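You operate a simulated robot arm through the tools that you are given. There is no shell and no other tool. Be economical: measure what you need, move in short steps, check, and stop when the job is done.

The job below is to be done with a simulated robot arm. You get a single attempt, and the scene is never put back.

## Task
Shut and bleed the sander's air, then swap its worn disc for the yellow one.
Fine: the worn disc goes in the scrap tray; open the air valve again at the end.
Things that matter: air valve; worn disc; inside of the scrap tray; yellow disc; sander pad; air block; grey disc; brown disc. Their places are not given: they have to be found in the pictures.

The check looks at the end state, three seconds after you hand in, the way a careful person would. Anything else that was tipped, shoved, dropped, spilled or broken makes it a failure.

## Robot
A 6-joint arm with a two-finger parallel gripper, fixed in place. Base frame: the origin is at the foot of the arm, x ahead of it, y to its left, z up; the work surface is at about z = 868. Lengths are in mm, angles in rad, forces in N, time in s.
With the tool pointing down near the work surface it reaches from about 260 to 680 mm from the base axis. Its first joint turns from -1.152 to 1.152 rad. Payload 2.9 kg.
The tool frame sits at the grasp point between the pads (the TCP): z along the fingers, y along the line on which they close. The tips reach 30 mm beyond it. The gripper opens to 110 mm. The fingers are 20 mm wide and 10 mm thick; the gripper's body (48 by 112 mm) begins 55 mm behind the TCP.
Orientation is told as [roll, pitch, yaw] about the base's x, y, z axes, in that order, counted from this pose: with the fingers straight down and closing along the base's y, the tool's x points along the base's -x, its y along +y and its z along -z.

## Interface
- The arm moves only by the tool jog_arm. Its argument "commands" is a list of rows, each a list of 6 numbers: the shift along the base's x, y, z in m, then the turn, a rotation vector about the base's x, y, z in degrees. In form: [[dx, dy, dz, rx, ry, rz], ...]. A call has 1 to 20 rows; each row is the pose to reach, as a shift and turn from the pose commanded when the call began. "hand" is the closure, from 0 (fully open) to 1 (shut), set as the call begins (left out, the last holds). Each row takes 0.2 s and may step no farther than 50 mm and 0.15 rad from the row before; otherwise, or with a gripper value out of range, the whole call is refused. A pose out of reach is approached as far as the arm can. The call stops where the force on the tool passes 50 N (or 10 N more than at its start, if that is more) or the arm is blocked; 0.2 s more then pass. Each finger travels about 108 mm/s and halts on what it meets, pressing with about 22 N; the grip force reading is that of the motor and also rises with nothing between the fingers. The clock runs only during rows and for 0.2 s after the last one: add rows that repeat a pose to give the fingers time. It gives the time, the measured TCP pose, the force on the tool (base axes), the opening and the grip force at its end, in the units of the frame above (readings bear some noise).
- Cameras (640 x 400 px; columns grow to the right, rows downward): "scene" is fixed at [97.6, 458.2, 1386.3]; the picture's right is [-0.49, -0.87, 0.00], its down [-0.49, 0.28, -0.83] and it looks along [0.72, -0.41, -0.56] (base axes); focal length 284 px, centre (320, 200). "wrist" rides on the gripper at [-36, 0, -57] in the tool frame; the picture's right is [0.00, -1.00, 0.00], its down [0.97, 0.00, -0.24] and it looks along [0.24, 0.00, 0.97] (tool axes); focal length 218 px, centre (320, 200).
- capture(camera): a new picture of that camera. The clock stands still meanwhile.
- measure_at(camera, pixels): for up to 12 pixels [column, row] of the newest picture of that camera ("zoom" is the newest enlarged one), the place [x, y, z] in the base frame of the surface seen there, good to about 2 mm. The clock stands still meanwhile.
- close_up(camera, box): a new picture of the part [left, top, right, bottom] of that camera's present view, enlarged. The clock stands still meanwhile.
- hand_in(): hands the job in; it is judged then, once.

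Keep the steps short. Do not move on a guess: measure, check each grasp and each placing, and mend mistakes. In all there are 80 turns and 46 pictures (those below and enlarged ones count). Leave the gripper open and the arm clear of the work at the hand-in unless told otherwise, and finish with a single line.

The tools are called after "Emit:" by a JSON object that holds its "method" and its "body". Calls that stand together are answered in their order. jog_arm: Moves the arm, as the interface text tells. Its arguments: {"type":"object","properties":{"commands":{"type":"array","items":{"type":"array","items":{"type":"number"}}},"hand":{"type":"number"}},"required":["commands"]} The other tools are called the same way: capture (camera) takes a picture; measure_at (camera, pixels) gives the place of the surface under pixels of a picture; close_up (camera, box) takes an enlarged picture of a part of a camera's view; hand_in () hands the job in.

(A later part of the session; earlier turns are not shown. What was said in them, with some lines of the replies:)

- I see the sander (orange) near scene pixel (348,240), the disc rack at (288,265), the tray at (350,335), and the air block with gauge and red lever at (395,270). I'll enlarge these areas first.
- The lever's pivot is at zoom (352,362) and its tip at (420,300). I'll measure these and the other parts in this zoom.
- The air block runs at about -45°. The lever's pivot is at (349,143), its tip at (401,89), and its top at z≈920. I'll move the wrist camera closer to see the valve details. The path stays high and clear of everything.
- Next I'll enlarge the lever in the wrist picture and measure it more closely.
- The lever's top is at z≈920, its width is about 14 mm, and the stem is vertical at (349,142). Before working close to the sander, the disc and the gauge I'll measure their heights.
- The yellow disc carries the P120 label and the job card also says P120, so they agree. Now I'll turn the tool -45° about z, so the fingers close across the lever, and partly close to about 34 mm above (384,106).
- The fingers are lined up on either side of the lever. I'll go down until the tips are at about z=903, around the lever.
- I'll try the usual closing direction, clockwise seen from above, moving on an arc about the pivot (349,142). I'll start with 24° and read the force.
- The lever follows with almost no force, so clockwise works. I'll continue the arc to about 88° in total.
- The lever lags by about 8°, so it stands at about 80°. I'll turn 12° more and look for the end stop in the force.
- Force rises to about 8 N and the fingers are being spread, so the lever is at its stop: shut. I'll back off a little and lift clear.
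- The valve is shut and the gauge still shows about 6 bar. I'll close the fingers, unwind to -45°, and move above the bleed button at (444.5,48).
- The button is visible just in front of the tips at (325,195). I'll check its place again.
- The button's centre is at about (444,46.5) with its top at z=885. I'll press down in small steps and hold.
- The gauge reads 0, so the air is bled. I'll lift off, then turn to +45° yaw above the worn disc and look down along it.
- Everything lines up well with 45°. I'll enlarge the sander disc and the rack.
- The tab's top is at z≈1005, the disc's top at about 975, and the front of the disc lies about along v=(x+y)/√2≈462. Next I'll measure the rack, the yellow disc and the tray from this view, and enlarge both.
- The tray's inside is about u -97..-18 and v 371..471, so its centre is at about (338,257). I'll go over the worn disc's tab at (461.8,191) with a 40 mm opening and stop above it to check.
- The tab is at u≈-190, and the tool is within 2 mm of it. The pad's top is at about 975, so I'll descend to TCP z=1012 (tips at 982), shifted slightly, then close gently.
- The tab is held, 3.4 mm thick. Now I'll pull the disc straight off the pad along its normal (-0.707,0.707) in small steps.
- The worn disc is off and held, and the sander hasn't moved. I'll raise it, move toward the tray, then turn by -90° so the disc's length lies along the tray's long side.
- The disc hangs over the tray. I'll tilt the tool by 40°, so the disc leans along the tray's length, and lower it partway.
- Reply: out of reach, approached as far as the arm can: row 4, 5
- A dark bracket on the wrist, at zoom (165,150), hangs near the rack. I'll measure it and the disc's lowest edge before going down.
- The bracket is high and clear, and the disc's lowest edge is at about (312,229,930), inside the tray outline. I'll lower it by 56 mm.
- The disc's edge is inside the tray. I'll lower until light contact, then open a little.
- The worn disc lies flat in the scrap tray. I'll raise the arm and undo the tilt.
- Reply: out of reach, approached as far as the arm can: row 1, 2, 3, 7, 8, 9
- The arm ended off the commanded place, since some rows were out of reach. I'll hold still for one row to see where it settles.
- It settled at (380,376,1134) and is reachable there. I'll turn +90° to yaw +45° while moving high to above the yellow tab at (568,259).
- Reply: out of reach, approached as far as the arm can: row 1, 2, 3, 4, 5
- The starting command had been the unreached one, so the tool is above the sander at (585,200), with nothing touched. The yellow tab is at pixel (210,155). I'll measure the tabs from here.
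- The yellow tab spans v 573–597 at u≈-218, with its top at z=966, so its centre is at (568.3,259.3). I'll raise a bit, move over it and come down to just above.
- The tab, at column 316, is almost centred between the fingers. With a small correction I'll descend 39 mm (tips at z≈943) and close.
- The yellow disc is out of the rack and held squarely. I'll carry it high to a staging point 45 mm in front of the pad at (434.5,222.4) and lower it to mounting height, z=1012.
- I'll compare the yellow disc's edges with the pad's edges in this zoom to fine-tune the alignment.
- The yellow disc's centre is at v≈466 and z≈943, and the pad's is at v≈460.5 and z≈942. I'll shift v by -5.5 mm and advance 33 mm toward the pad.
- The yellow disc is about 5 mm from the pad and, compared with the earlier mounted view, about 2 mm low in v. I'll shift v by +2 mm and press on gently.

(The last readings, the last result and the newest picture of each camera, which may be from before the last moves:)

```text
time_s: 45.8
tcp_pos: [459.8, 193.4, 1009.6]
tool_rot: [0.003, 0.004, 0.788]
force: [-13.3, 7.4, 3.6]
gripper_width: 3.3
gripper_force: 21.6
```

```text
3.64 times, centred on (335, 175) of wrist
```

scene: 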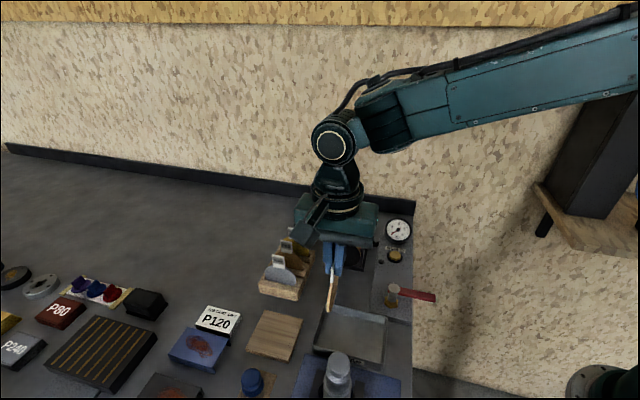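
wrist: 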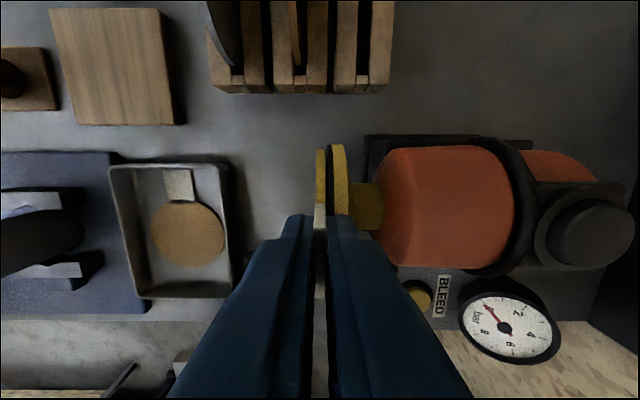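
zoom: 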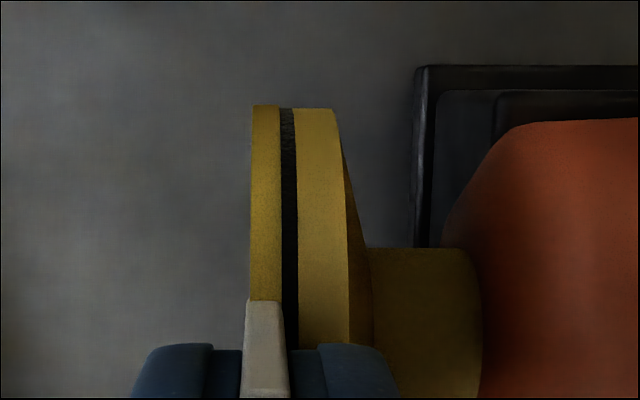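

The disc is in contact with about 15 N and its edges are flush with the pad. I'll press 1.5 mm more to seat it, ease back, then open.

Emit:
{"method": "jog_arm", "body": {"commands": [[0.0005, -0.0005, 0, 0, 0, 0], [0.001, -0.001, 0, 0, 0, 0], [0.001, -0.001, 0, 0, 0, 0]]}}

Emit:
{"method": "jog_arm", "body": {"commands": [[-0.0015, 0.0015, 0, 0, 0, 0], [-0.0015, 0.0015, 0, 0, 0, 0]]}}

Emit:
{"method": "jog_arm", "body": {"commands": [[0, 0, 0, 0, 0, 0], [0, 0, 0, 0, 0, 0], [0, 0, 0.03, 0, 0, 0], [0, 0, 0.07, 0, 0, 0], [0, 0, 0.11, 0, 0, 0], [0, 0, 0.11, 0, 0, 0]], "hand": 0.75}}

Emit:
{"method": "close_up", "body": {"camera": "scene", "box": [280, 190, 420, 290]}}

```text
time_s: 46.6
tcp_pos: [459.8, 192.9, 1010.2]
tool_rot: [0.003, 0.001, 0.791]
force: [-25.8, 15.4, 6.2]
gripper_width: 3.1
gripper_force: 21.8
```

```text
time_s: 47.2
tcp_pos: [461.2, 194.9, 1010.1]
tool_rot: [0.003, 0.002, 0.785]
force: [-16.1, 10.6, -2.3]
gripper_width: 2.9
gripper_force: 22.0
```

```text
time_s: 48.6
tcp_pos: [461.2, 192.0, 1121.0]
tool_rot: [0.0, 0.001, 0.785]
force: [-0.5, -1.0, 0.3]
gripper_width: 27.6
gripper_force: 0.1
```

```text
4.00 times, centred on (350, 240) of scene
```

zoom: 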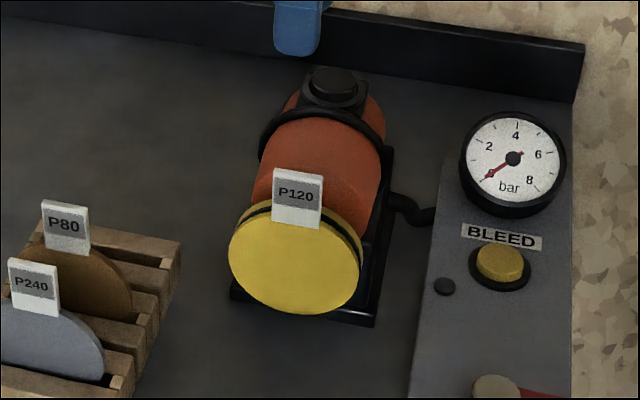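

The yellow P120 disc sits flush on the pad. Now the valve: the lever points along (-0.7,-0.7) from (349,142). I'll move above its middle at (313.6,106.6), keeping yaw +45° so the fingers straddle it.

Emit:
{"method": "jog_arm", "body": {"commands": [[-0.03, -0.017, 0, 0, 0, 0], [-0.06, -0.035, 0, 0, 0, 0], [-0.09, -0.052, 0, 0, 0, 0], [-0.12, -0.07, 0, 0, 0, 0], [-0.148, -0.086, -0.02, 0, 0, 0], [-0.148, -0.086, -0.06, 0, 0, 0], [-0.148, -0.086, -0.1, 0, 0, 0], [-0.148, -0.086, -0.12, 0, 0, 0], [-0.148, -0.086, -0.12, 0, 0, 0]], "hand": 0.67}}

Emit:
{"method": "capture", "body": {"camera": "wrist"}}

```text
time_s: 50.6
tcp_pos: [313.8, 104.0, 999.9]
tool_rot: [0.001, 0.0, 0.785]
force: [0.4, -0.6, 0.6]
gripper_width: 36.4
gripper_force: 0.1
```

```text
8 pictures are left
```

wrist: 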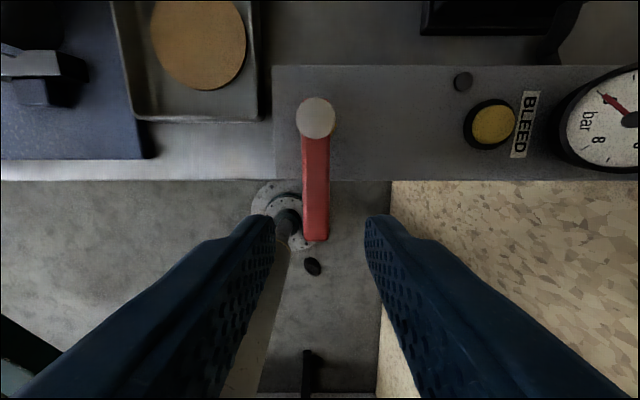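

The lever is between the fingers. I'll measure its ends to set the depth of engagement.

Emit:
{"method": "measure_at", "body": {"camera": "wrist", "pixels": [[318, 118], [316, 150], [316, 200], [317, 236]]}}

```text
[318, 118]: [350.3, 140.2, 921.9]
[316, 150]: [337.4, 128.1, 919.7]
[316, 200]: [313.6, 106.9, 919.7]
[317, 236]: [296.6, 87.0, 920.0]
```

I'll descend 66 mm around the lever, then sweep counter-clockwise by 88° on the arc.

Emit:
{"method": "jog_arm", "body": {"commands": [[0, 0.001, -0.03, 0, 0, 0], [0, 0.001, -0.055, 0, 0, 0], [0, 0.001, -0.066, 0, 0, 0], [0, 0.001, -0.066, 0, 0, 0]]}}

Emit:
{"method": "jog_arm", "body": {"commands": [[0.00535, -0.00459, 0, 0, 0, 8], [0.0113, -0.00839, 0, 0, 0, 16], [0.01771, -0.01133, 0, 0, 0, 24], [0.02447, -0.01334, 0, 0, 0, 32], [0.03145, -0.0144, 0, 0, 0, 40], [0.0385, -0.01447, 0, 0, 0, 48], [0.04549, -0.01356, 0, 0, 0, 56], [0.05229, -0.01169, 0, 0, 0, 64], [0.05877, -0.00889, 0, 0, 0, 72], [0.06479, -0.00521, 0, 0, 0, 80], [0.07024, -0.00074, 0, 0, 0, 88], [0.07024, -0.00074, 0, 0, 0, 88]]}}

Emit:
{"method": "capture", "body": {"camera": "wrist"}}

```text
time_s: 51.6
tcp_pos: [310.8, 108.1, 933.1]
tool_rot: [-0.002, 0.0, 0.786]
force: [-0.9, 0.0, -0.9]
gripper_width: 36.3
gripper_force: 0.1
```

```text
time_s: 54.2
tcp_pos: [382.0, 109.3, 933.3]
tool_rot: [-0.003, -0.001, 2.322]
force: [-0.3, -0.3, -0.5]
gripper_width: 36.8
gripper_force: 0.5
```

```text
7 pictures are left
```

wrist: 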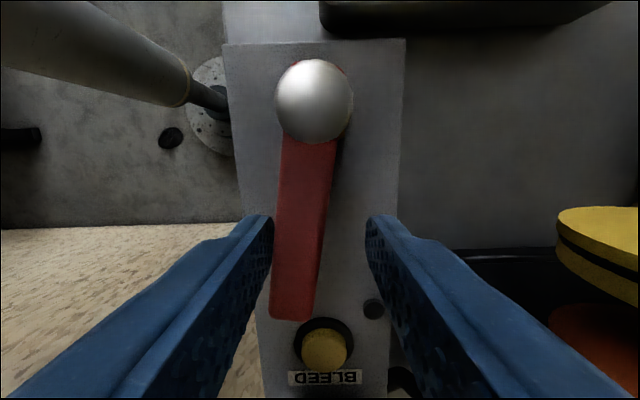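

The lever trails by about 8° again, so it is at about 80°. I'll push 14° further to reach the stop.

Emit:
{"method": "jog_arm", "body": {"commands": [[0.00365, 0.00383, 0, 0, 0, 6], [0.00688, 0.00802, 0, 0, 0, 12], [0.00783, 0.0095, 0, 0, 0, 14], [0.00783, 0.0095, 0, 0, 0, 14]]}}

Emit:
{"method": "capture", "body": {"camera": "wrist"}}

```text
time_s: 55.2
tcp_pos: [388.8, 117.8, 932.8]
tool_rot: [0.004, -0.001, 2.565]
force: [-14.1, -5.9, -0.8]
gripper_width: 42.9
gripper_force: 6.8
```

```text
6 pictures are left
```

wrist: 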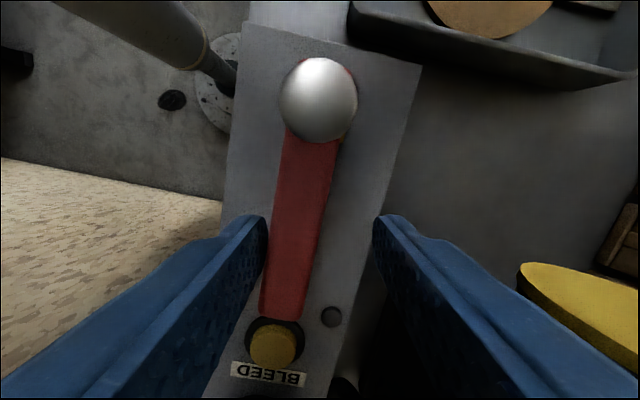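

Force is 15 N and the fingers are spread, so the lever is fully open against its stop. I'll back off and lift clear, opening fully once high.

Emit:
{"method": "jog_arm", "body": {"commands": [[-0.003, -0.0035, 0, 0, 0, -5], [-0.0055, -0.0065, 0, 0, 0, -9], [-0.0055, -0.0065, 0.03, 0, 0, -9], [-0.0055, -0.0065, 0.07, 0, 0, -9], [-0.0055, -0.0065, 0.11, 0, 0, -9], [-0.0055, -0.0065, 0.155, 0, 0, -9], [-0.0055, -0.0065, 0.2, 0, 0, -9], [-0.0055, -0.0065, 0.2, 0, 0, -9]]}}

Emit:
{"method": "jog_arm", "body": {"commands": [[0, -0.03, 0.02, 0, 0, 0], [0, -0.06, 0.04, 0, 0, 0], [0, -0.09, 0.04, 0, 0, 0], [0, -0.09, 0.04, 0, 0, 0]], "hand": 0}}

Emit:
{"method": "close_up", "body": {"camera": "scene", "box": [260, 200, 420, 320]}}

Emit:
{"method": "capture", "body": {"camera": "scene"}}

```text
time_s: 57.0
tcp_pos: [380.6, 112.4, 1131.9]
tool_rot: [0.0, 0.0, 2.409]
force: [-0.3, 0.1, -0.1]
gripper_width: 36.2
gripper_force: 0.0
```

```text
time_s: 58.0
tcp_pos: [383.9, 20.3, 1171.2]
tool_rot: [-0.002, -0.001, 2.407]
force: [-0.4, 0.2, -0.3]
gripper_width: 109.9
gripper_force: 0.0
```

```text
3.33 times, centred on (340, 260) of scene
```

zoom: 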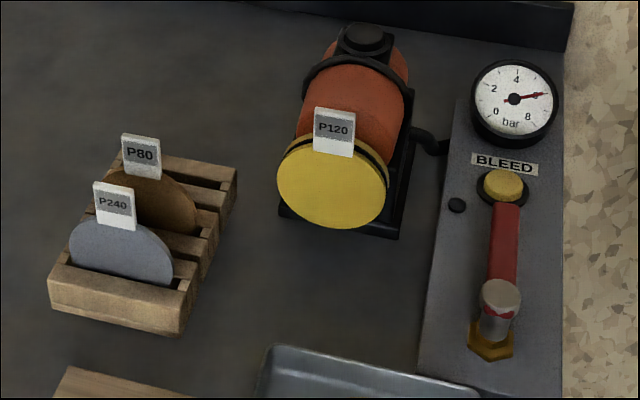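

```text
4 pictures are left
```

scene: 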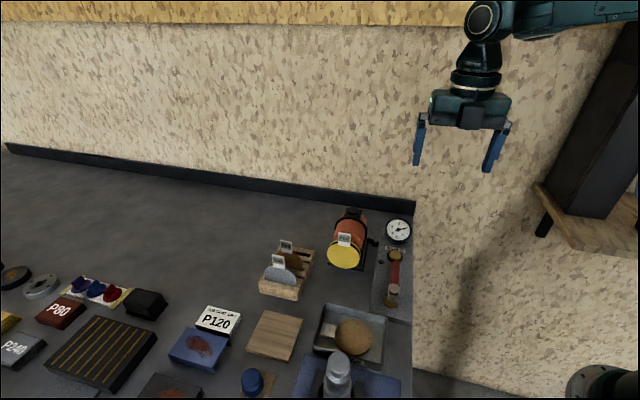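

The gauge reads about 6 bar again and the lever lies in line with the block. The yellow disc is flat on the pad, the worn disc is in the scrap tray, and the grey and brown discs are undisturbed. The arm is clear with the gripper open, so I'm handing in.

Emit:
{"method": "hand_in", "body": {}}

```text
The job is handed in.
```

The sander's air was shut and bled to 0, the worn disc is in the scrap tray, the yellow P120 disc is on the pad, and the air valve is open again with the gauge at about 6 bar.
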